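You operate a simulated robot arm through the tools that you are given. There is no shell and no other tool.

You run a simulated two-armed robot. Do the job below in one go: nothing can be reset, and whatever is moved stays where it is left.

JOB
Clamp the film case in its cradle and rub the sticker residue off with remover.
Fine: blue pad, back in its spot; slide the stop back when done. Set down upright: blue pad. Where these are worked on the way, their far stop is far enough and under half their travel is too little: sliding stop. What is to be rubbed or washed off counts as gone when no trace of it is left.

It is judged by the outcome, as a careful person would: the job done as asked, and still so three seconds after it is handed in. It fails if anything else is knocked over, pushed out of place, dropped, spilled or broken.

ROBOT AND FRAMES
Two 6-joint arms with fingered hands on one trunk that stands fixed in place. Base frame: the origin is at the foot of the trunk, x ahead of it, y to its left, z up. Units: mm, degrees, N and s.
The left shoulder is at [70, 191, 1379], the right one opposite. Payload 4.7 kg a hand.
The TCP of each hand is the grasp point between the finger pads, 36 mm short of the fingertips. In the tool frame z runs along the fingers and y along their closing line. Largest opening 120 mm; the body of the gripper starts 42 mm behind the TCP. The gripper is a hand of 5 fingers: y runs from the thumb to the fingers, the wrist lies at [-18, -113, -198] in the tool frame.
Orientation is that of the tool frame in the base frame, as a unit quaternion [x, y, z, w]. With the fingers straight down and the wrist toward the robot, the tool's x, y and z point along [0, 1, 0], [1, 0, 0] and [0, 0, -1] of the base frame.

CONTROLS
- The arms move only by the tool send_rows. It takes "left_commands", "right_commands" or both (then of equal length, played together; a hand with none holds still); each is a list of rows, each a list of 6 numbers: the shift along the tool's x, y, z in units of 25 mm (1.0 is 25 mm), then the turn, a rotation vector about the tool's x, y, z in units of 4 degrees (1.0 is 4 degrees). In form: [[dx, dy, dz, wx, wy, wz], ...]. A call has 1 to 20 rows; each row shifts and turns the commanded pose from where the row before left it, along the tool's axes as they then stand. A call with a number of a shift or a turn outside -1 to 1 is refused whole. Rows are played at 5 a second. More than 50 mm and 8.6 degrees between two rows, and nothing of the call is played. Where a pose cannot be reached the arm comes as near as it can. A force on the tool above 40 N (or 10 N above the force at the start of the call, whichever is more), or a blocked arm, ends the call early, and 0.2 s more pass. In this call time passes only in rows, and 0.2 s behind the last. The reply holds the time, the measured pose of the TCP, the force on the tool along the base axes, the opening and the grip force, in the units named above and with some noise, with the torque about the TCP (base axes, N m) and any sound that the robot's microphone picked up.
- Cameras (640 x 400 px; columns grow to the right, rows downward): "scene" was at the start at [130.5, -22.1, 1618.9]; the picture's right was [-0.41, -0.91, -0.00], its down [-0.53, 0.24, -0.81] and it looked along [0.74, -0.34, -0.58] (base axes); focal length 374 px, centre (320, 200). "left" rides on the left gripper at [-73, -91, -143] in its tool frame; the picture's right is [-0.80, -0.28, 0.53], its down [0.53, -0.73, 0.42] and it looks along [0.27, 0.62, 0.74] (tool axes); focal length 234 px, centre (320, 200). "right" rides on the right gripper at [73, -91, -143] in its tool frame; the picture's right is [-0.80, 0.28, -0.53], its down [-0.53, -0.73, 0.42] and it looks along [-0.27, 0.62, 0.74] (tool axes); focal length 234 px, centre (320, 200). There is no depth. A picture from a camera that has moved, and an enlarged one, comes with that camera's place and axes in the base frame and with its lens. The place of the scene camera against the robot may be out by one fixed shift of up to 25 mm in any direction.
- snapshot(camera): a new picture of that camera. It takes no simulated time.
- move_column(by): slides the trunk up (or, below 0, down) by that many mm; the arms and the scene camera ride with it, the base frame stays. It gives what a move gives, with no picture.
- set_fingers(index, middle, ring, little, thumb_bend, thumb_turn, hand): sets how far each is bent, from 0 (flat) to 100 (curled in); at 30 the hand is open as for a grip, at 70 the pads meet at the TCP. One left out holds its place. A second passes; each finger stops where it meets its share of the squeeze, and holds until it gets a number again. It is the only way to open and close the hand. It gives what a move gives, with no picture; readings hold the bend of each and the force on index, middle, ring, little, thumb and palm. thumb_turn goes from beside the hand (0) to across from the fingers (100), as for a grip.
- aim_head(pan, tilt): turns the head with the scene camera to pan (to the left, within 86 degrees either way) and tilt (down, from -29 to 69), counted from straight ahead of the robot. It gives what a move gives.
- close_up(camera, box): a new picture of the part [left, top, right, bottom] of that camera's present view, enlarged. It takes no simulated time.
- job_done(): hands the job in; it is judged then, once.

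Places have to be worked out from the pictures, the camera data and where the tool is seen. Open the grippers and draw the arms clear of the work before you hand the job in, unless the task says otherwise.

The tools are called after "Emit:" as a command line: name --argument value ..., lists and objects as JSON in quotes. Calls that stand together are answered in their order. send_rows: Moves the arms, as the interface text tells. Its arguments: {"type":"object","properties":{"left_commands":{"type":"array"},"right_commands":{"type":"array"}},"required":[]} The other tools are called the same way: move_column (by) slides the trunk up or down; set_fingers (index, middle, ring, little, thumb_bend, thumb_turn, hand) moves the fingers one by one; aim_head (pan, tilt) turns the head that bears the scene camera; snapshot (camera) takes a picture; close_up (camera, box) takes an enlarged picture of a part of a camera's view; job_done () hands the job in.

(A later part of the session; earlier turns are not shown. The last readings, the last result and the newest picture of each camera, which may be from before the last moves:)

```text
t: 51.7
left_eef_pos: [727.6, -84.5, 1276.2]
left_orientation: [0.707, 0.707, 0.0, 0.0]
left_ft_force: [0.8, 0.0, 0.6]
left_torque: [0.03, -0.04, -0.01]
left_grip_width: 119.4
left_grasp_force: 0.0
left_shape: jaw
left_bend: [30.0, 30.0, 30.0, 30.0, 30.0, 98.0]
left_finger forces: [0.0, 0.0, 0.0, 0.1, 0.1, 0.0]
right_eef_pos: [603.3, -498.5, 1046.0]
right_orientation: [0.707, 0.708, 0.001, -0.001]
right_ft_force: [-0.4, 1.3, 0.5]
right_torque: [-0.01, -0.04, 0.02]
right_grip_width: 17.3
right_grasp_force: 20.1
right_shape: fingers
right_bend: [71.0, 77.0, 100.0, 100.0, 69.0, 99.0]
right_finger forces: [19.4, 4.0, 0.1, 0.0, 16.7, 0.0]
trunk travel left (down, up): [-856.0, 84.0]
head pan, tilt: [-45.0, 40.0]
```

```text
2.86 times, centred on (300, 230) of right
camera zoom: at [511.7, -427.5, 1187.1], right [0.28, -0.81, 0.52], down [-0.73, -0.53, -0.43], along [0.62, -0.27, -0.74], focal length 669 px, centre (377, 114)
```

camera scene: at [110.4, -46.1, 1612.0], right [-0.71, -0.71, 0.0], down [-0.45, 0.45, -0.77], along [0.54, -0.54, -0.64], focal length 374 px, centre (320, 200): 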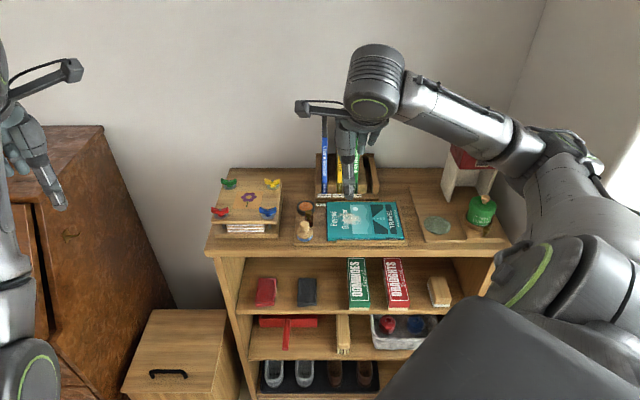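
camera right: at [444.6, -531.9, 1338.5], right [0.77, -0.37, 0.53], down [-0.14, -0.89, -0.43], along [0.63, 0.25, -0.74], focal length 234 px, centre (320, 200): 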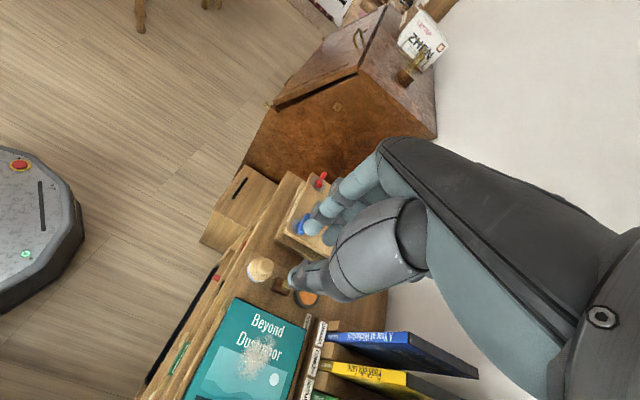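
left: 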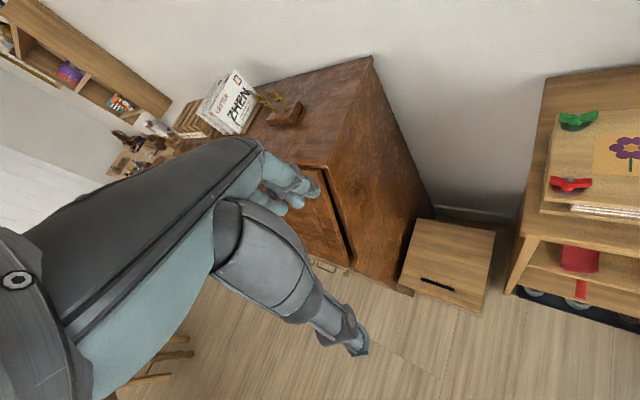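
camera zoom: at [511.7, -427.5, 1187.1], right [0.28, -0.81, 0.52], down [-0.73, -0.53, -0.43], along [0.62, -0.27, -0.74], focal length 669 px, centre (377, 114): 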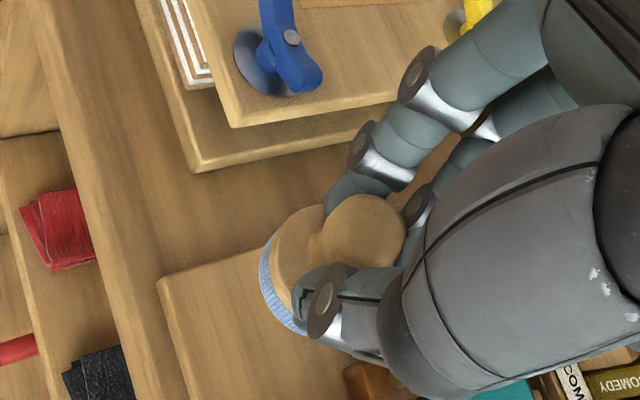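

The pad is held but looks slightly tilted. I zoom in to judge how much.

Emit:
close_up --camera "scene" --box '[290, 190, 330, 235]'

Emit:
close_up --camera "right" --box '[270, 200, 350, 260]'

```text
8.89 times, centred on (310, 212) of scene
camera zoom: at [110.8, -46.1, 1612.0], right [-0.71, -0.71, 0.0], down [-0.45, 0.45, -0.77], along [0.54, -0.54, -0.64], focal length 3329 px, centre (409, 89)
```

zoom: 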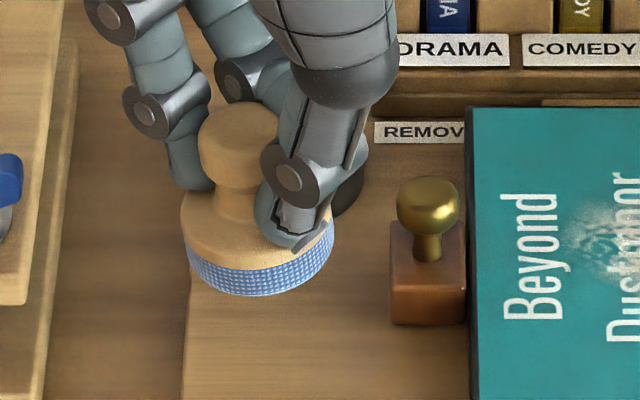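

```text
6.67 times, centred on (310, 230) of right
camera zoom: at [511.7, -427.5, 1187.1], right [0.28, -0.81, 0.52], down [-0.73, -0.53, -0.43], along [0.62, -0.27, -0.74], focal length 1561 px, centre (387, 0)
```

zoom: 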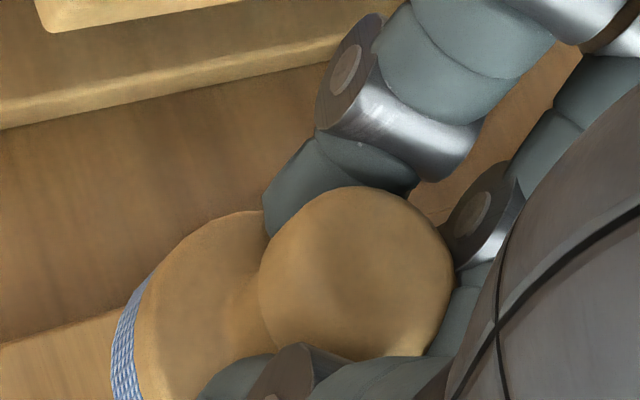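

Compared with its first look, the pad leans about 4–5 degrees toward the left. I tilt the hand to compensate and carry the pad above the remover dish at a safe height.

Emit:
send_rows --right_commands '[[0, 0, 0, -0.4, 0.4, 0], [0, 0, 0, -0.4, 0.4, 0], [0, 0, -0.3, 0, 0, 0], [-0.485, 0.3875, -0.025, 0, 0, 0], [-0.485, 0.3875, -0.025, 0, 0, 0], [-0.485, 0.3875, -0.025, 0, 0, 0], [-0.485, 0.3875, -0.025, 0, 0, 0], [0, 0, 0, 0, 0, 0], [0, 0, 0, 0, 0, 0]]'

Emit:
close_up --camera "scene" --box '[260, 100, 380, 230]'

Emit:
close_up --camera "right" --box '[220, 160, 400, 320]'

```text
t: 53.7
left_eef_pos: [727.0, -85.2, 1277.9]
left_orientation: [0.707, 0.707, -0.001, 0.0]
left_ft_force: [0.3, -0.5, 0.3]
left_torque: [-0.02, 0.01, 0.01]
left_grip_width: 119.6
left_grasp_force: 0.1
left_shape: jaw
left_bend: [30.0, 30.0, 30.0, 30.0, 30.0, 98.0]
left_finger forces: [0.0, 0.0, 0.1, 0.1, 0.0, 0.0]
right_eef_pos: [641.3, -549.6, 1053.8]
right_orientation: [0.707, 0.707, 0.04, -0.001]
right_ft_force: [-0.4, 0.7, -2.1]
right_torque: [-0.02, -0.02, 0.04]
right_grip_width: 17.5
right_grasp_force: 19.9
right_shape: fingers
right_bend: [71.0, 77.0, 100.0, 100.0, 69.0, 99.0]
right_finger forces: [19.2, 4.0, 0.0, 0.0, 16.7, 0.0]
trunk travel left (down, up): [-856.0, 84.0]
head pan, tilt: [-45.0, 40.0]
```

```text
3.08 times, centred on (320, 165) of scene
camera zoom: at [110.5, -45.9, 1612.0], right [-0.71, -0.71, 0.0], down [-0.45, 0.45, -0.77], along [0.54, -0.54, -0.64], focal length 1152 px, centre (320, 308)
```

zoom: 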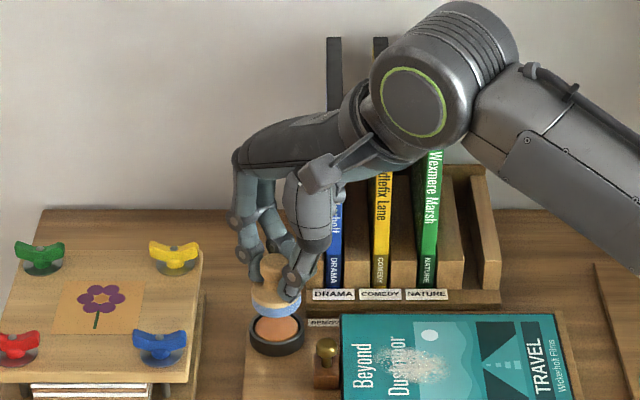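

```text
2.50 times, centred on (310, 240) of right
camera zoom: at [542.2, -486.1, 1193.1], right [0.25, -0.83, 0.49], down [-0.71, -0.5, -0.5], along [0.66, -0.22, -0.72], focal length 585 px, centre (345, 100)
```

zoom: 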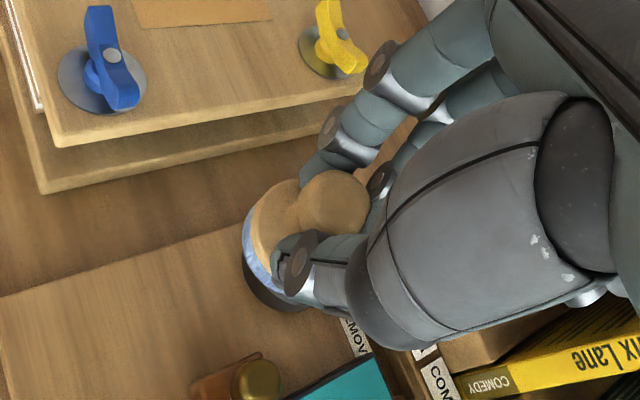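

Clearance to the blue film box will be tight once I go 30 mm deeper, so I look closely at the hand against the rack.

Emit:
close_up --camera "scene" --box '[325, 120, 395, 200]'

Emit:
close_up --camera "right" --box '[320, 140, 560, 340]'

Emit:
close_up --camera "scene" --box '[300, 90, 440, 210]'

```text
5.00 times, centred on (360, 160) of scene
camera zoom: at [110.5, -45.9, 1612.0], right [-0.71, -0.71, 0.0], down [-0.45, 0.45, -0.77], along [0.54, -0.54, -0.64], focal length 1872 px, centre (120, 400)
```

zoom: 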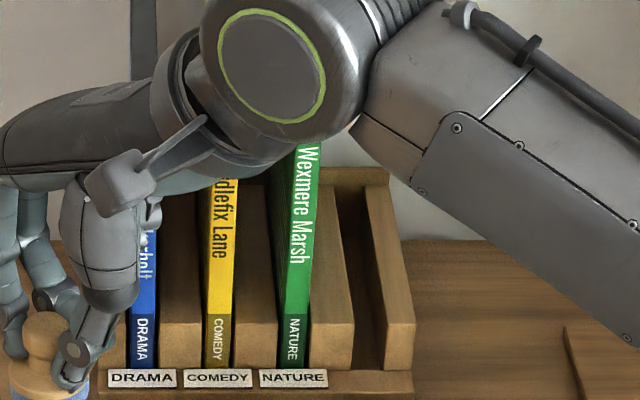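

```text
2.00 times, centred on (440, 240) of right
camera zoom: at [542.2, -486.1, 1193.1], right [0.25, -0.83, 0.49], down [-0.71, -0.5, -0.5], along [0.66, -0.22, -0.72], focal length 468 px, centre (80, 120)
```

zoom: 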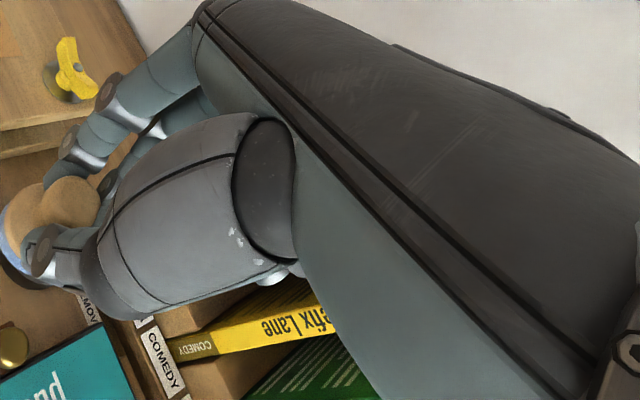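

```text
3.33 times, centred on (370, 150) of scene
camera zoom: at [110.5, -45.9, 1612.0], right [-0.71, -0.71, 0.0], down [-0.45, 0.45, -0.77], along [0.54, -0.54, -0.64], focal length 1248 px, centre (153, 367)
```

zoom: 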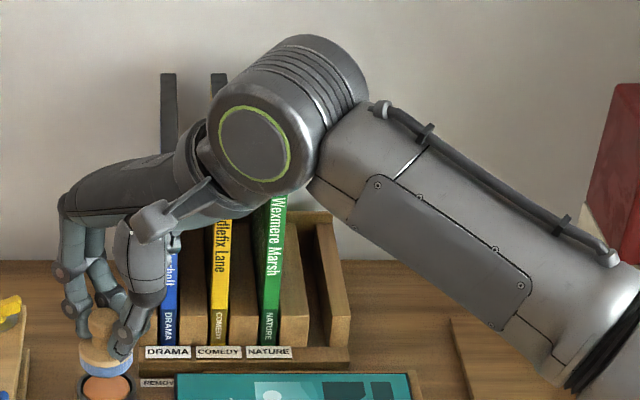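

I want a side view of the hand against the rack, so I turn the left hand (far away, up high) to point its camera this way.

Emit:
send_rows --left_commands '[[0, 0, 0, 0, 0, 0.95], [0, 0, 0, 0, 0, 0.95], [0, 0, 0, 0, 0, 0.95], [0, 0, 0, 0, 0, 0.95], [0, 0, 0, 0, 0, 0.95], [0, 0, 0, 0, 0, 0.95], [0, 0, 0, 0, 0, 0.95], [0, 0, 0, 0, 0, 0.95], [0, 0, 0, 0, 0, 0.95], [0, 0, 0, 0, 0, 0.95], [0, 0, 0, 0, 0, 0.95], [0, 0, 0, 0, 0, 0.95], [0, 0, 0, 0, 0, 0.95], [0, 0, 0, 0, 0, 0.95]]'

Emit:
snapshot --camera "left"

Emit:
snapshot --camera "scene"

```text
t: 56.7
left_eef_pos: [728.3, -84.4, 1277.3]
left_orientation: [0.949, 0.315, 0.0, -0.001]
left_ft_force: [-0.6, -0.3, -0.2]
left_torque: [0.02, 0.0, -0.03]
left_grip_width: 119.8
left_grasp_force: 0.1
left_shape: jaw
left_bend: [30.0, 30.0, 30.0, 30.0, 30.0, 98.0]
left_finger forces: [0.0, 0.0, 0.0, 0.0, 0.0, 0.1]
right_eef_pos: [642.5, -550.2, 1054.4]
right_orientation: [0.707, 0.706, 0.041, 0.0]
right_ft_force: [0.3, 0.3, -0.3]
right_torque: [-0.02, -0.02, 0.01]
right_grip_width: 17.0
right_grasp_force: 19.6
right_shape: fingers
right_bend: [71.0, 77.0, 100.0, 100.0, 69.0, 99.0]
right_finger forces: [19.1, 3.9, 0.0, 0.1, 16.8, 0.0]
trunk travel left (down, up): [-856.0, 84.0]
head pan, tilt: [-45.0, 40.0]
```

```text
taken
camera left: at [614.1, -55.1, 1420.6], right [-0.81, -0.26, -0.52], down [-0.01, 0.91, -0.42], along [0.58, -0.34, -0.74], focal length 234 px, centre (320, 200)
```

left: 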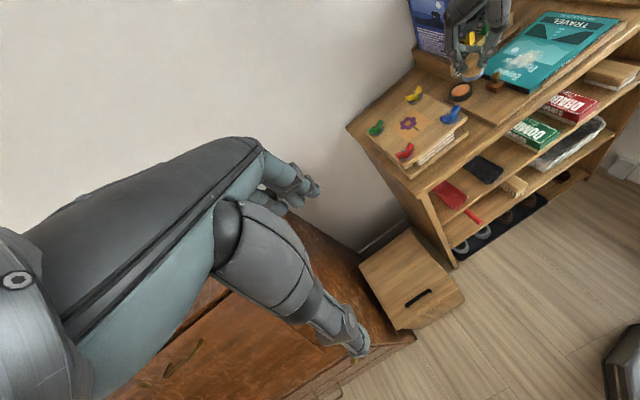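

```text
taken
camera scene: at [110.9, -45.9, 1612.0], right [-0.71, -0.71, 0.0], down [-0.45, 0.45, -0.77], along [0.54, -0.54, -0.64], focal length 374 px, centre (320, 200)
```

scene: 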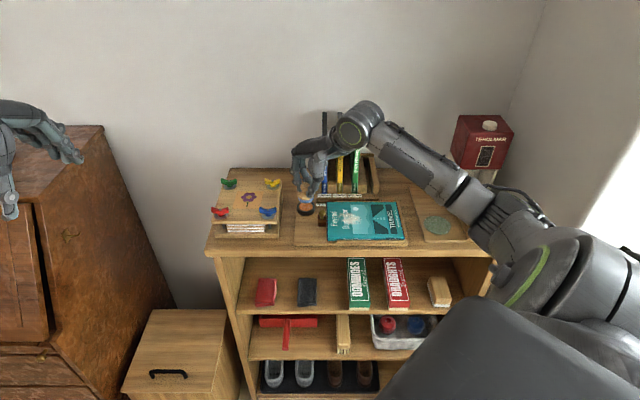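

The left camera starts to see the shelf end-on. I turn it another 45 degrees.

Emit:
send_rows --left_commands '[[0, 0, 0, 0, 0, 0.95], [0, 0, 0, 0, 0, 0.95], [0, 0, 0, 0, 0, 0.95], [0, 0, 0, 0, 0, 0.95], [0, 0, 0, 0, 0, 0.95], [0, 0, 0, 0, 0, 0.95], [0, 0, 0, 0, 0, 0.95], [0, 0, 0, 0, 0, 0.95], [0, 0, 0, 0, 0, 0.95], [0, 0, 0, 0, 0, 0.95], [0, 0, 0, 0, 0, 0.95], [0, 0, 0, 0, 0, 0]]'

Emit:
snapshot --camera "left"

```text
t: 59.3
left_eef_pos: [728.1, -85.3, 1277.6]
left_orientation: [0.999, -0.044, 0.0, 0.001]
left_ft_force: [-0.4, -0.2, -0.9]
left_torque: [0.04, -0.01, 0.01]
left_grip_width: 119.5
left_grasp_force: 0.0
left_shape: jaw
left_bend: [30.0, 30.0, 30.0, 30.0, 30.0, 98.0]
left_finger forces: [0.1, 0.1, 0.0, 0.1, 0.0, 0.0]
right_eef_pos: [641.0, -550.9, 1053.7]
right_orientation: [0.706, 0.707, 0.04, -0.001]
right_ft_force: [0.5, -0.1, 0.6]
right_torque: [0.03, -0.01, -0.02]
right_grip_width: 17.2
right_grasp_force: 20.0
right_shape: fingers
right_bend: [71.0, 77.0, 100.0, 100.0, 69.0, 99.0]
right_finger forces: [19.0, 3.9, 0.0, 0.1, 16.7, 0.0]
trunk travel left (down, up): [-856.0, 84.0]
head pan, tilt: [-45.0, 40.0]
```

```text
taken
camera left: at [663.0, 12.6, 1420.0], right [-0.78, 0.35, -0.53], down [0.59, 0.68, -0.42], along [0.21, -0.64, -0.74], focal length 234 px, centre (320, 200)
```

left: 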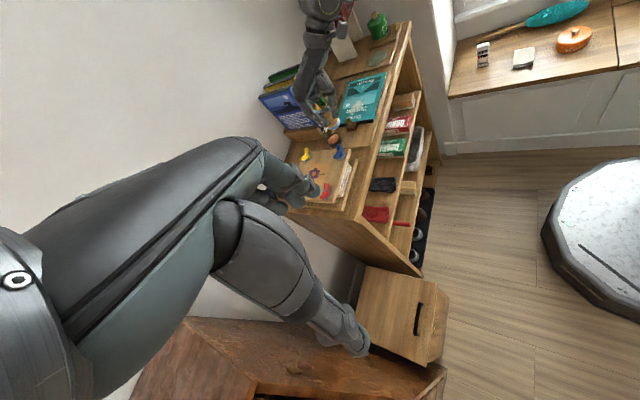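

Emit:
close_up --camera "left" --box '[240, 40, 400, 200]'

```text
2.50 times, centred on (320, 120) of left
camera zoom: at [663.0, 12.6, 1420.0], right [-0.78, 0.35, -0.53], down [0.59, 0.68, -0.42], along [0.21, -0.64, -0.74], focal length 585 px, centre (320, 400)
```

zoom: 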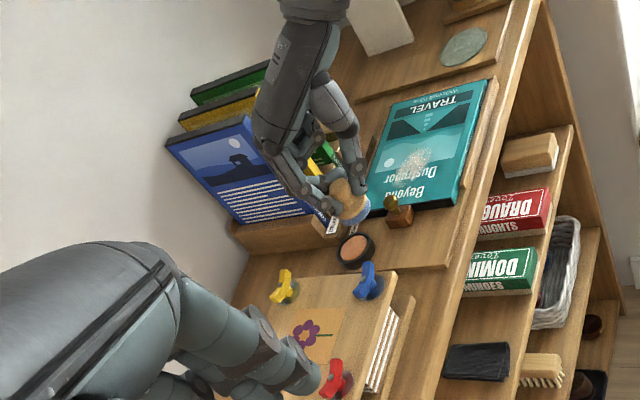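

The left camera sees hand and rack from the side but far off. I bring the left hand nearer, staying high, for a finer look.

Emit:
send_rows --left_commands '[[0.13, 0.9, -0.15, 0, 0, 0], [0.13, 0.9, -0.15, 0, 0, 0], [0.13, 0.9, -0.15, 0, 0, 0], [0.13, 0.9, -0.15, 0, 0, 0], [0.13, 0.9, -0.15, 0, 0, 0], [0.13, 0.9, -0.15, 0, 0, 0], [0.13, 0.9, -0.15, 0, 0, 0], [0.13, 0.9, -0.15, 0, 0, 0], [0, 0, 0, 0, 0, 0]]'

Emit:
snapshot --camera "left"

Emit:
snapshot --camera "scene"

```text
t: 61.3
left_eef_pos: [710.5, -232.1, 1305.1]
left_orientation: [0.999, -0.042, 0.0, 0.0]
left_ft_force: [-0.5, 0.4, 0.9]
left_torque: [-0.03, 0.04, 0.04]
left_grip_width: 119.7
left_grasp_force: 0.0
left_shape: jaw
left_bend: [30.0, 30.0, 30.0, 30.0, 30.0, 98.0]
left_finger forces: [0.1, 0.0, 0.0, 0.0, 0.1, 0.0]
left hand out of reach, approached as far as the arm can: row 5, 6, 7, 8
right_eef_pos: [641.4, -549.4, 1053.1]
right_orientation: [0.707, 0.706, 0.041, -0.001]
right_ft_force: [-0.5, -0.3, -0.6]
right_torque: [-0.06, 0.02, 0.0]
right_grip_width: 17.1
right_grasp_force: 19.7
right_shape: fingers
right_bend: [71.0, 77.0, 100.0, 100.0, 69.0, 99.0]
right_finger forces: [19.0, 3.9, 0.0, 0.0, 16.7, 0.0]
trunk travel left (down, up): [-856.0, 84.0]
head pan, tilt: [-45.0, 40.0]
```

```text
taken
camera left: at [645.1, -135.5, 1447.7], right [-0.78, 0.35, -0.53], down [0.59, 0.68, -0.42], along [0.21, -0.64, -0.74], focal length 234 px, centre (320, 200)
```

left: 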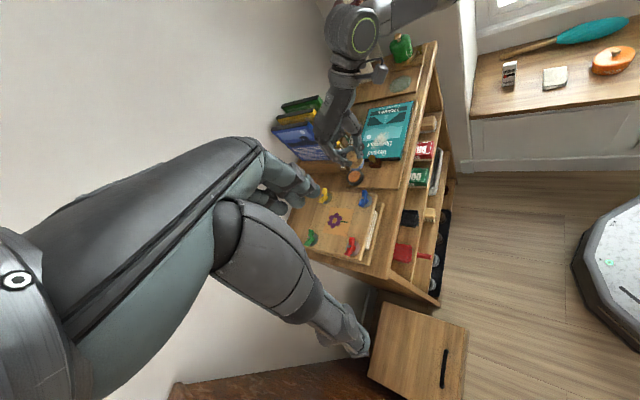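

```text
taken
camera scene: at [110.3, -45.7, 1612.1], right [-0.71, -0.71, 0.0], down [-0.45, 0.45, -0.77], along [0.54, -0.54, -0.64], focal length 374 px, centre (320, 200)
```

scene: 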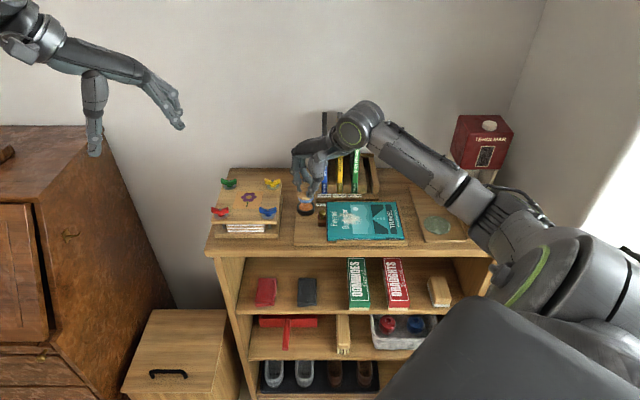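

Emit:
close_up --camera "left" --box '[260, 60, 420, 200]'

Emit:
close_up --camera "left" --box '[290, 90, 390, 190]'

```text
2.86 times, centred on (340, 130) of left
camera zoom: at [645.1, -135.5, 1447.7], right [-0.78, 0.35, -0.53], down [0.59, 0.68, -0.42], along [0.21, -0.64, -0.74], focal length 669 px, centre (263, 400)
```

zoom: 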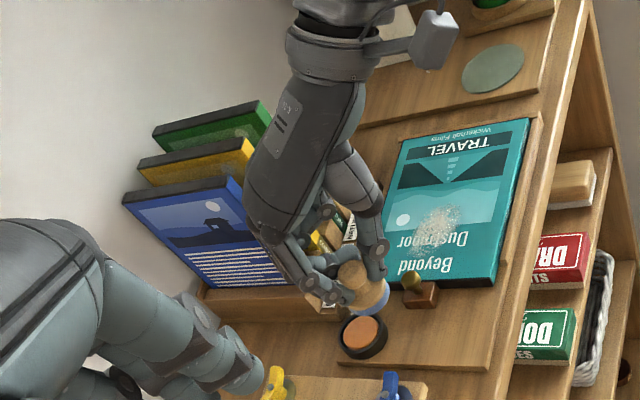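

```text
4.00 times, centred on (340, 140) of left
camera zoom: at [645.1, -135.5, 1447.7], right [-0.78, 0.35, -0.53], down [0.59, 0.68, -0.42], along [0.21, -0.64, -0.74], focal length 937 px, centre (240, 440)
```

zoom: 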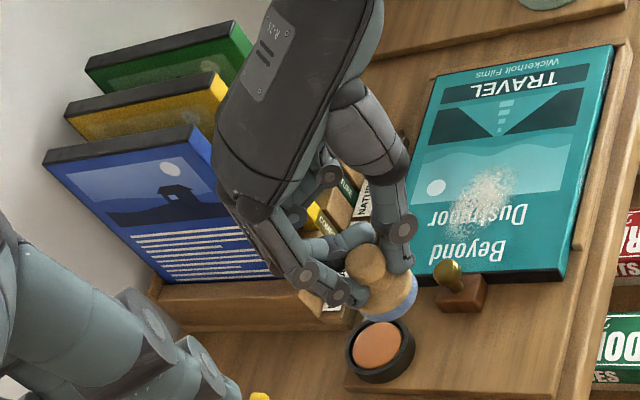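

From the side view, the blue box's spine stands at about v=930 (shelf depth axis), top near z 1120. A hand yaw of -90 keeps knuckles clear both at the dish and while rubbing, so I back the left hand off a bit and turn the right hand about the vertical.

Emit:
send_rows --left_commands '[[0, -0.8, 0, 0, 0, 0], [0, -0.8, 0, 0, 0, 0], [0, -0.8, 0, 0, 0, 0], [0, -0.8, 0, 0, 0, 0], [0, -0.8, 0, 0, 0, 0], [0, 0, 0, 0, 0, 0]]'

Emit:
send_rows --right_commands '[[0, 0, 0, -0.052, -0.052, 0.935], [0, 0, 0, -0.052, -0.052, 0.935], [0, 0, 0, -0.052, -0.052, 0.935], [0, 0, 0, -0.052, -0.052, 0.935], [0, 0, 0, -0.052, -0.052, 0.935], [0, 0, 0, -0.052, -0.052, 0.935], [0, 0, 0, -0.052, -0.052, 0.935], [0, 0, 0, -0.052, -0.052, 0.935], [0, 0, 0, -0.052, -0.052, 0.935], [0, 0, 0, -0.052, -0.052, 0.935], [0, 0, 0, -0.052, -0.052, 0.935], [0, 0, 0, -0.052, -0.052, 0.935], [0, 0, 0, 0, 0, 0]]'

Emit:
snapshot --camera "scene"

Emit:
close_up --camera "left" --box '[260, 60, 420, 200]'

```text
t: 62.7
left_eef_pos: [750.9, -148.2, 1308.2]
left_orientation: [0.999, -0.043, -0.001, -0.001]
left_ft_force: [0.6, 0.2, -0.1]
left_torque: [0.05, -0.01, -0.04]
left_grip_width: 119.7
left_grasp_force: 0.1
left_shape: jaw
left_bend: [30.0, 30.0, 30.0, 30.0, 30.0, 98.0]
left_finger forces: [0.1, 0.1, 0.1, 0.0, 0.0, 0.0]
left hand out of reach, approached as far as the arm can: row 1, 2, 3, 4, 5
right_eef_pos: [641.9, -551.0, 1053.9]
right_orientation: [0.707, 0.706, 0.04, -0.001]
right_ft_force: [0.7, -0.4, -0.1]
right_torque: [-0.01, -0.01, 0.02]
right_grip_width: 17.5
right_grasp_force: 20.3
right_shape: fingers
right_bend: [71.0, 77.0, 100.0, 100.0, 69.0, 99.0]
right_finger forces: [19.1, 3.9, 0.1, 0.1, 16.7, 0.0]
trunk travel left (down, up): [-856.0, 84.0]
head pan, tilt: [-45.0, 40.0]
```

```text
t: 65.5
left_eef_pos: [750.3, -148.2, 1308.5]
left_orientation: [0.999, -0.044, -0.001, 0.0]
left_ft_force: [-0.3, 1.9, 0.4]
left_torque: [-0.06, -0.05, -0.02]
left_grip_width: 119.8
left_grasp_force: 0.0
left_shape: jaw
left_bend: [30.0, 30.0, 30.0, 30.0, 30.0, 98.0]
left_finger forces: [0.0, 0.0, 0.1, 0.1, 0.1, 0.0]
right_eef_pos: [641.6, -548.2, 1054.1]
right_orientation: [0.924, 0.381, 0.037, 0.015]
right_ft_force: [-0.2, 0.3, -0.6]
right_torque: [0.03, 0.01, 0.03]
right_grip_width: 17.3
right_grasp_force: 19.8
right_shape: fingers
right_bend: [71.0, 78.0, 100.0, 100.0, 69.0, 99.0]
right_finger forces: [18.8, 3.7, 0.0, 0.1, 16.7, 0.0]
trunk travel left (down, up): [-856.0, 84.0]
head pan, tilt: [-45.0, 40.0]
```

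```text
taken
camera scene: at [110.6, -46.2, 1612.0], right [-0.71, -0.71, 0.0], down [-0.45, 0.45, -0.77], along [0.54, -0.54, -0.64], focal length 374 px, centre (320, 200)
```

scene: 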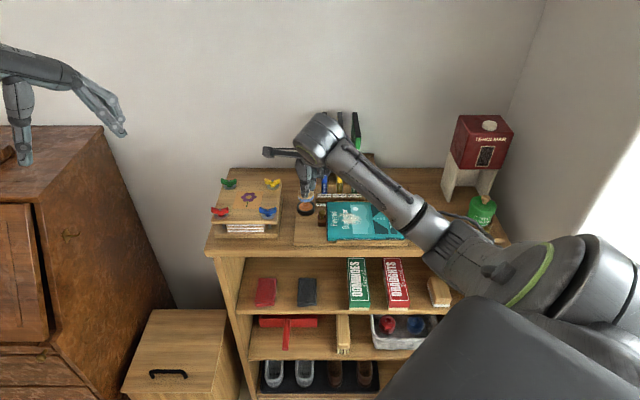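

```text
2.86 times, centred on (340, 130) of left
camera zoom: at [685.9, -51.3, 1451.6], right [-0.78, 0.35, -0.52], down [0.59, 0.68, -0.42], along [0.21, -0.64, -0.74], focal length 669 px, centre (263, 400)
```

zoom: 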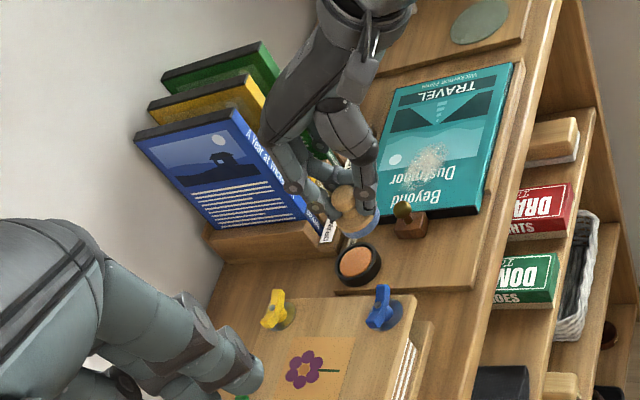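

At yaw -45 the blue box's spine is now visible past the knuckles. I continue to yaw -90.

Emit:
send_rows --right_commands '[[0, 0, 0, -0.052, -0.052, 0.935], [0, 0, 0, -0.052, -0.052, 0.935], [0, 0, 0, -0.052, -0.052, 0.935], [0, 0, 0, -0.052, -0.052, 0.935], [0, 0, 0, -0.052, -0.052, 0.935], [0, 0, 0, -0.052, -0.052, 0.935], [0, 0, 0, -0.052, -0.052, 0.935], [0, 0, 0, -0.052, -0.052, 0.935], [0, 0, 0, -0.052, -0.052, 0.935], [0, 0, 0, -0.052, -0.052, 0.935], [0, 0, 0, -0.052, -0.052, 0.935], [0, 0, 0, -0.052, -0.052, 0.935], [0, 0, 0, 0, 0, 0]]'

Emit:
snapshot --camera "scene"

Emit:
close_up --camera "left" --box '[260, 60, 420, 200]'

Emit:
close_up --camera "right" --box '[200, 160, 400, 320]'

```text
t: 68.3
left_eef_pos: [750.5, -148.0, 1308.4]
left_orientation: [0.999, -0.044, -0.001, -0.001]
left_ft_force: [0.3, 0.8, -0.5]
left_torque: [0.03, -0.03, 0.03]
left_grip_width: 119.9
left_grasp_force: 0.0
left_shape: jaw
left_bend: [30.0, 30.0, 30.0, 30.0, 30.0, 98.0]
left_finger forces: [0.0, 0.0, 0.0, 0.0, 0.0, 0.0]
right_eef_pos: [654.7, -556.9, 1038.5]
right_orientation: [0.999, -0.002, 0.028, 0.027]
right_ft_force: [-0.4, 0.1, -0.8]
right_torque: [0.03, -0.02, 0.02]
right_grip_width: 17.2
right_grasp_force: 19.6
right_shape: fingers
right_bend: [71.0, 78.0, 100.0, 100.0, 69.0, 99.0]
right_finger forces: [18.6, 3.6, 0.0, 0.0, 16.5, 0.0]
right hand out of reach, approached as far as the arm can: row 11, 12
trunk travel left (down, up): [-856.0, 84.0]
head pan, tilt: [-45.0, 40.0]
```

```text
taken
camera scene: at [110.4, -46.1, 1612.0], right [-0.71, -0.71, 0.0], down [-0.45, 0.45, -0.77], along [0.54, -0.54, -0.64], focal length 374 px, centre (320, 200)
```

scene: 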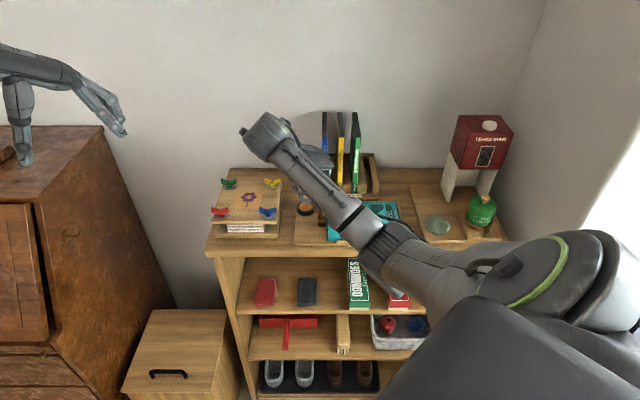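

```text
2.86 times, centred on (340, 130) of left
camera zoom: at [685.8, -51.2, 1451.7], right [-0.78, 0.35, -0.52], down [0.59, 0.68, -0.42], along [0.21, -0.64, -0.74], focal length 669 px, centre (263, 400)
```

zoom: 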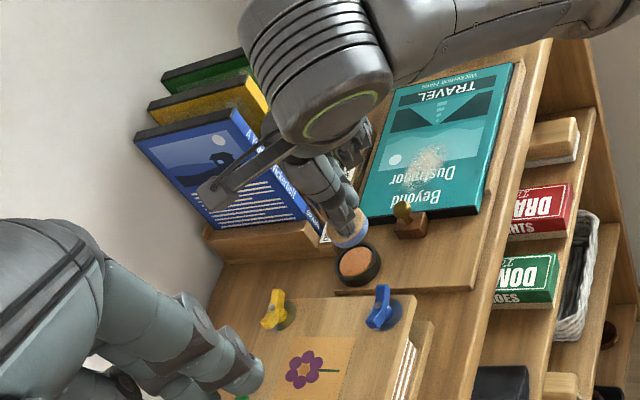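

```text
2.50 times, centred on (300, 240) of right
camera zoom: at [718.5, -459.5, 1179.1], right [-0.83, -0.25, 0.49], down [-0.5, 0.71, -0.49], along [-0.22, -0.66, -0.72], focal length 585 px, centre (370, 100)
```

zoom: 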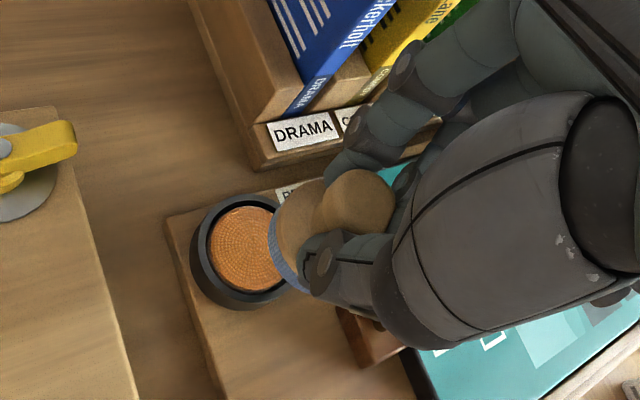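

The arm ran out of reach near yaw -90 and sagged a little, so I turn back to about yaw -62, which still clears the boxes, and raise slightly.

Emit:
send_rows --right_commands '[[0, 0, 0, 0.052, 0.052, -0.935], [0, 0, 0, 0.052, 0.052, -0.935], [0, 0, 0, 0.052, 0.052, -0.935], [0, 0, 0, 0.052, 0.052, -0.935], [0, 0, 0, 0.052, 0.052, -0.935], [0, 0, 0, 0.052, 0.052, -0.935], [0, 0, 0, 0.052, 0.052, -0.935], [0, 0, 0, 0, 0, 0]]'

Emit:
close_up --camera "scene" --box '[240, 90, 400, 250]'

Emit:
close_up --camera "left" --box '[260, 60, 420, 200]'

Emit:
close_up --camera "right" --box '[200, 160, 400, 320]'

```text
t: 70.1
left_eef_pos: [749.7, -148.2, 1307.8]
left_orientation: [0.999, -0.043, -0.001, 0.0]
left_ft_force: [-0.2, 0.6, 0.4]
left_torque: [0.01, -0.02, 0.0]
left_grip_width: 119.8
left_grasp_force: 0.0
left_shape: jaw
left_bend: [30.0, 30.0, 30.0, 30.0, 30.0, 98.0]
left_finger forces: [0.0, 0.0, 0.0, 0.0, 0.0, 0.0]
right_eef_pos: [654.7, -556.8, 1040.0]
right_orientation: [0.973, 0.226, 0.034, 0.02]
right_ft_force: [0.0, 0.4, 0.3]
right_torque: [-0.03, 0.0, 0.01]
right_grip_width: 16.8
right_grasp_force: 19.0
right_shape: fingers
right_bend: [71.0, 78.0, 100.0, 100.0, 69.0, 99.0]
right_finger forces: [18.5, 3.6, 0.1, 0.0, 16.5, 0.0]
trunk travel left (down, up): [-856.0, 84.0]
head pan, tilt: [-45.0, 40.0]
```

```text
2.50 times, centred on (320, 170) of scene
camera zoom: at [110.9, -45.8, 1612.0], right [-0.71, -0.71, 0.0], down [-0.45, 0.45, -0.77], along [0.54, -0.54, -0.64], focal length 936 px, centre (320, 275)
```

zoom: 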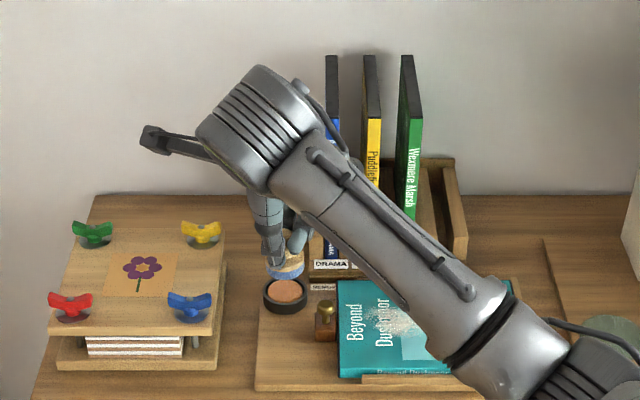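

```text
2.86 times, centred on (340, 130) of left
camera zoom: at [686.2, -51.0, 1451.5], right [-0.78, 0.35, -0.52], down [0.59, 0.68, -0.43], along [0.21, -0.64, -0.74], focal length 669 px, centre (263, 400)
```

zoom: 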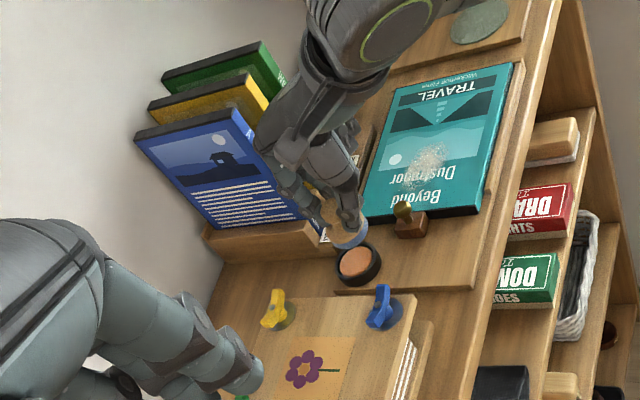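

```text
2.50 times, centred on (300, 240) of right
camera zoom: at [668.3, -441.2, 1179.9], right [-0.64, -0.59, 0.49], down [-0.77, 0.41, -0.49], along [0.09, -0.69, -0.72], focal length 585 px, centre (370, 100)
```

zoom: 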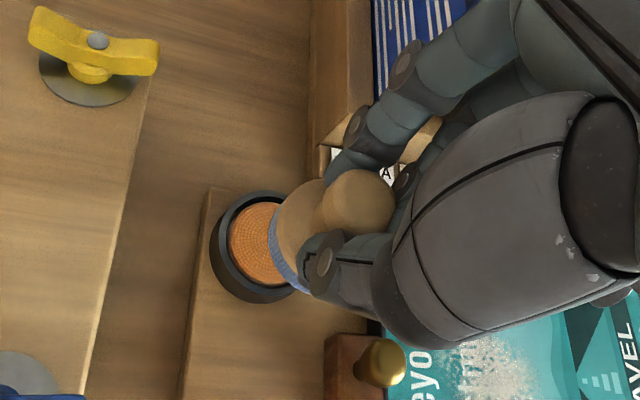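

The hand now sits at yaw -64 with the pad near the dish. I zoom from three sides to line the pad up with the remover face.

Emit:
close_up --camera "left" --box '[325, 120, 375, 165]'

Emit:
close_up --camera "scene" --box '[290, 180, 340, 215]'

Emit:
close_up --camera "right" --box '[250, 210, 350, 290]'

```text
8.89 times, centred on (350, 142) of left
camera zoom: at [686.2, -51.0, 1451.5], right [-0.78, 0.35, -0.52], down [0.59, 0.68, -0.43], along [0.21, -0.64, -0.74], focal length 2082 px, centre (53, 711)
```

zoom: 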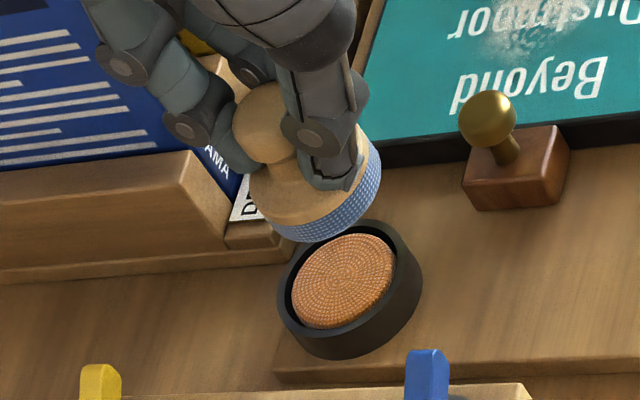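

```text
11.43 times, centred on (315, 198) of scene
camera zoom: at [110.9, -45.8, 1612.0], right [-0.71, -0.71, 0.0], down [-0.45, 0.45, -0.77], along [0.54, -0.54, -0.64], focal length 4280 px, centre (377, 229)
```

zoom: 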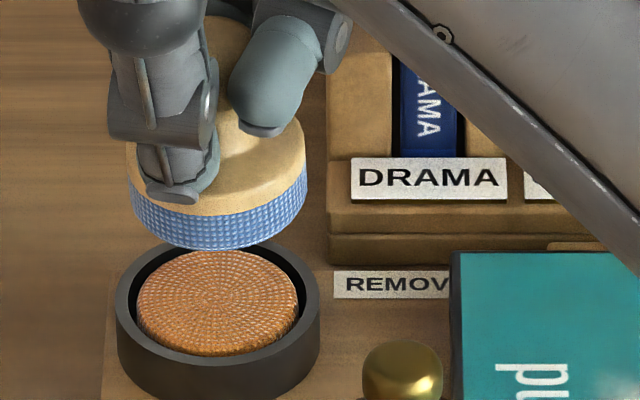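

```text
5.00 times, centred on (300, 250) of right
camera zoom: at [668.3, -441.2, 1179.9], right [-0.64, -0.59, 0.49], down [-0.77, 0.41, -0.49], along [0.09, -0.69, -0.72], focal length 1171 px, centre (420, -50)
```

zoom: 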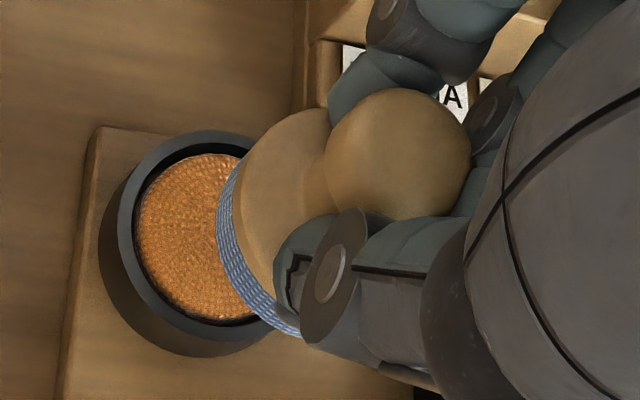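

The three views agree: the pad sits about 41 mm above the remover and about 11 mm too far forward. I shift it over the dish and lower 20 mm, then look again.

Emit:
send_rows --right_commands '[[0.092, 0.21, 0.017, 0, 0, 0], [0.092, 0.21, 0.017, 0, 0, 0], [-0.0229, -0.0218, 0.4, 0, 0, 0], [-0.0229, -0.0218, 0.4, 0, 0, 0], [0, 0, 0, 0, 0, 0], [0, 0, 0, 0, 0, 0]]'

Emit:
close_up --camera "left" --box '[315, 90, 375, 165]'

Emit:
close_up --camera "scene" --box '[290, 180, 340, 215]'

```text
t: 71.5
left_eef_pos: [750.8, -148.0, 1309.4]
left_orientation: [0.999, -0.044, 0.0, 0.0]
left_ft_force: [0.4, -0.3, -0.2]
left_torque: [-0.02, -0.02, 0.0]
left_grip_width: 119.8
left_grasp_force: 0.1
left_shape: jaw
left_bend: [30.0, 30.0, 30.0, 30.0, 30.0, 98.0]
left_finger forces: [0.0, 0.0, 0.0, 0.0, 0.0, 0.0]
right_eef_pos: [664.4, -565.8, 1019.7]
right_orientation: [0.973, 0.226, 0.033, 0.019]
right_ft_force: [0.3, 0.0, -0.5]
right_torque: [0.0, 0.03, -0.01]
right_grip_width: 17.5
right_grasp_force: 19.0
right_shape: fingers
right_bend: [71.0, 78.0, 100.0, 100.0, 69.0, 99.0]
right_finger forces: [18.5, 3.4, 0.1, 0.1, 16.6, 0.0]
trunk travel left (down, up): [-856.0, 84.0]
head pan, tilt: [-45.0, 40.0]
```

```text
5.33 times, centred on (345, 128) of left
camera zoom: at [686.0, -51.1, 1451.6], right [-0.78, 0.35, -0.52], down [0.59, 0.68, -0.42], along [0.21, -0.64, -0.74], focal length 1249 px, centre (187, 587)
```

zoom: 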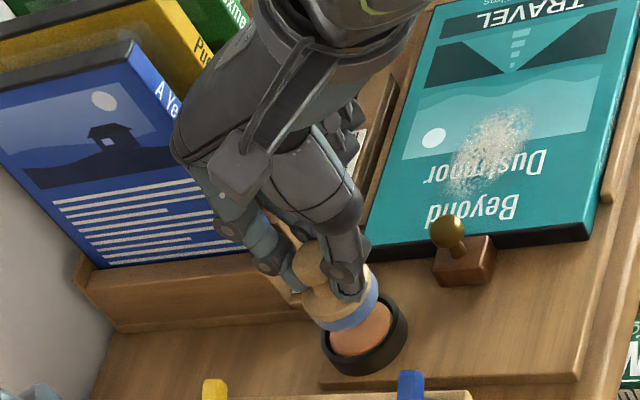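

```text
11.43 times, centred on (315, 198) of scene
camera zoom: at [110.7, -46.0, 1612.0], right [-0.71, -0.71, 0.0], down [-0.45, 0.45, -0.77], along [0.54, -0.54, -0.64], focal length 4280 px, centre (377, 229)
```

zoom: 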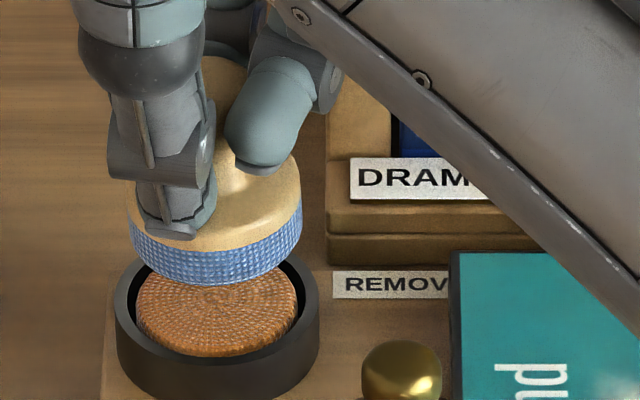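

The pad hovers about 21 mm above the orange face and well centred. I lower 14 mm, then feel for contact in small steps.

Emit:
send_rows --right_commands '[[-0.0114, -0.0109, 0.2, 0, 0, 0], [-0.0114, -0.0109, 0.2, 0, 0, 0], [-0.0114, -0.0109, 0.2, 0, 0, 0], [0, 0, 0, 0, 0, 0]]'

Emit:
close_up --camera "scene" --box '[290, 180, 340, 215]'

Emit:
close_up --camera "left" --box '[325, 120, 375, 165]'

```text
t: 72.5
left_eef_pos: [750.7, -149.1, 1308.6]
left_orientation: [0.999, -0.044, -0.001, 0.0]
left_ft_force: [-0.1, -0.5, 0.5]
left_torque: [0.0, 0.02, -0.03]
left_grip_width: 119.7
left_grasp_force: 0.1
left_shape: jaw
left_bend: [30.0, 30.0, 30.0, 30.0, 30.0, 98.0]
left_finger forces: [0.1, 0.1, 0.0, 0.0, 0.0, 0.0]
right_eef_pos: [663.4, -566.7, 1005.5]
right_orientation: [0.973, 0.227, 0.035, 0.019]
right_ft_force: [-0.2, 0.1, -0.3]
right_torque: [0.0, 0.0, 0.01]
right_grip_width: 17.3
right_grasp_force: 18.9
right_shape: fingers
right_bend: [71.0, 78.0, 100.0, 100.0, 69.0, 99.0]
right_finger forces: [18.4, 3.4, 0.1, 0.0, 16.5, 0.0]
trunk travel left (down, up): [-856.0, 84.0]
head pan, tilt: [-45.0, 40.0]
```

```text
11.43 times, centred on (315, 198) of scene
camera zoom: at [110.7, -46.0, 1612.0], right [-0.71, -0.71, 0.0], down [-0.45, 0.45, -0.77], along [0.54, -0.54, -0.64], focal length 4280 px, centre (377, 229)
```

zoom: 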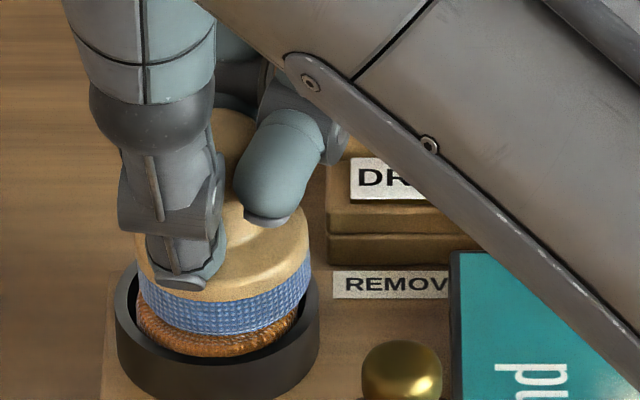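

```text
8.89 times, centred on (350, 142) of left
camera zoom: at [686.1, -51.1, 1451.6], right [-0.78, 0.35, -0.52], down [0.59, 0.68, -0.42], along [0.21, -0.64, -0.74], focal length 2082 px, centre (53, 711)
```

zoom: 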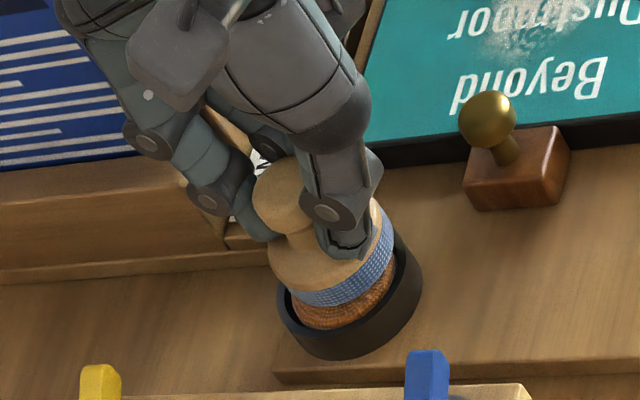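

The pad drifted about 2 mm right; I correct that and descend in 2 mm steps watching the force.

Emit:
send_rows --right_commands '[[0.075, -0.0255, 0.003, 0, 0, 0], [-0.0046, -0.0044, 0.08, 0, 0, 0], [-0.0046, -0.0044, 0.08, 0, 0, 0], [0, 0, 0, 0, 0, 0]]'

Emit:
send_rows --right_commands '[[-0.0046, -0.0044, 0.08, 0, 0, 0], [0, 0, 0, 0, 0, 0]]'

Emit:
close_up --camera "scene" --box '[290, 180, 340, 215]'

Emit:
close_up --camera "left" --box '[325, 120, 375, 165]'

```text
t: 73.5
left_eef_pos: [751.2, -148.6, 1307.7]
left_orientation: [0.999, -0.044, 0.0, 0.001]
left_ft_force: [-0.2, -0.2, 0.3]
left_torque: [0.01, 0.05, 0.02]
left_grip_width: 119.5
left_grasp_force: 0.1
left_shape: jaw
left_bend: [30.0, 30.0, 30.0, 30.0, 30.0, 98.0]
left_finger forces: [0.0, 0.1, 0.0, 0.0, 0.1, 0.0]
right_eef_pos: [664.0, -563.0, 1000.3]
right_orientation: [0.973, 0.226, 0.035, 0.02]
right_ft_force: [-0.9, 0.4, -0.2]
right_torque: [-0.01, 0.04, -0.02]
right_grip_width: 17.1
right_grasp_force: 19.4
right_shape: fingers
right_bend: [71.0, 78.0, 100.0, 100.0, 69.0, 99.0]
right_finger forces: [18.4, 3.4, 0.1, 0.1, 16.5, 0.0]
trunk travel left (down, up): [-856.0, 84.0]
head pan, tilt: [-45.0, 40.0]
```

```text
t: 74.1
left_eef_pos: [750.4, -148.6, 1309.2]
left_orientation: [0.999, -0.043, -0.001, 0.0]
left_ft_force: [0.2, -0.4, -1.1]
left_torque: [0.01, -0.03, -0.02]
left_grip_width: 119.9
left_grasp_force: 0.1
left_shape: jaw
left_bend: [30.0, 30.0, 30.0, 30.0, 30.0, 98.0]
left_finger forces: [0.0, 0.1, 0.1, 0.1, 0.0, 0.1]
right_eef_pos: [664.5, -563.7, 998.5]
right_orientation: [0.973, 0.226, 0.033, 0.02]
right_ft_force: [0.1, -0.3, 0.3]
right_torque: [0.0, 0.02, 0.01]
right_grip_width: 17.3
right_grasp_force: 18.9
right_shape: fingers
right_bend: [71.0, 78.0, 100.0, 100.0, 69.0, 99.0]
right_finger forces: [18.4, 3.4, 0.0, 0.0, 16.6, 0.0]
trunk travel left (down, up): [-856.0, 84.0]
head pan, tilt: [-45.0, 40.0]
```

```text
11.43 times, centred on (315, 198) of scene
camera zoom: at [110.8, -46.0, 1612.0], right [-0.71, -0.71, 0.0], down [-0.45, 0.45, -0.77], along [0.54, -0.54, -0.64], focal length 4280 px, centre (377, 229)
```

zoom: 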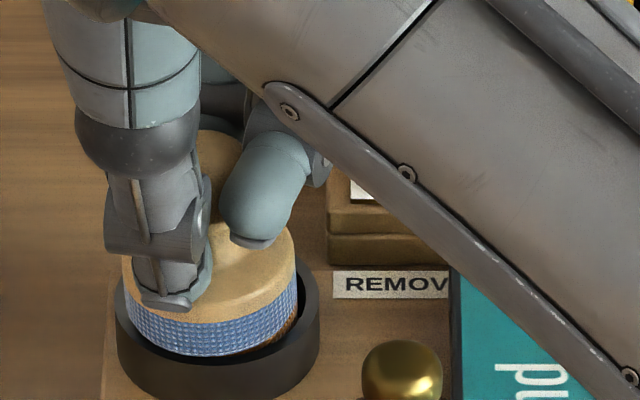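

```text
8.89 times, centred on (350, 142) of left
camera zoom: at [686.1, -51.1, 1451.5], right [-0.78, 0.35, -0.52], down [0.59, 0.68, -0.42], along [0.21, -0.64, -0.74], focal length 2082 px, centre (53, 711)
```

zoom: 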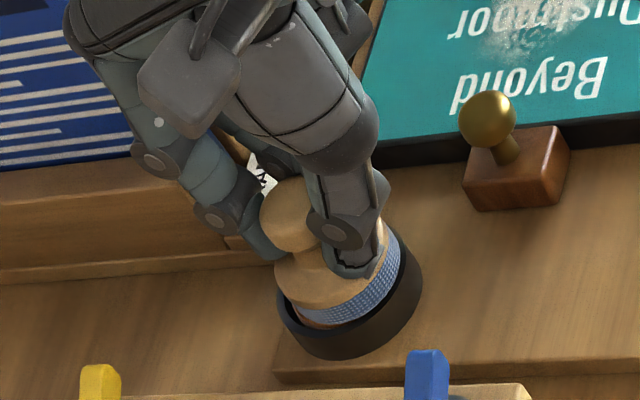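

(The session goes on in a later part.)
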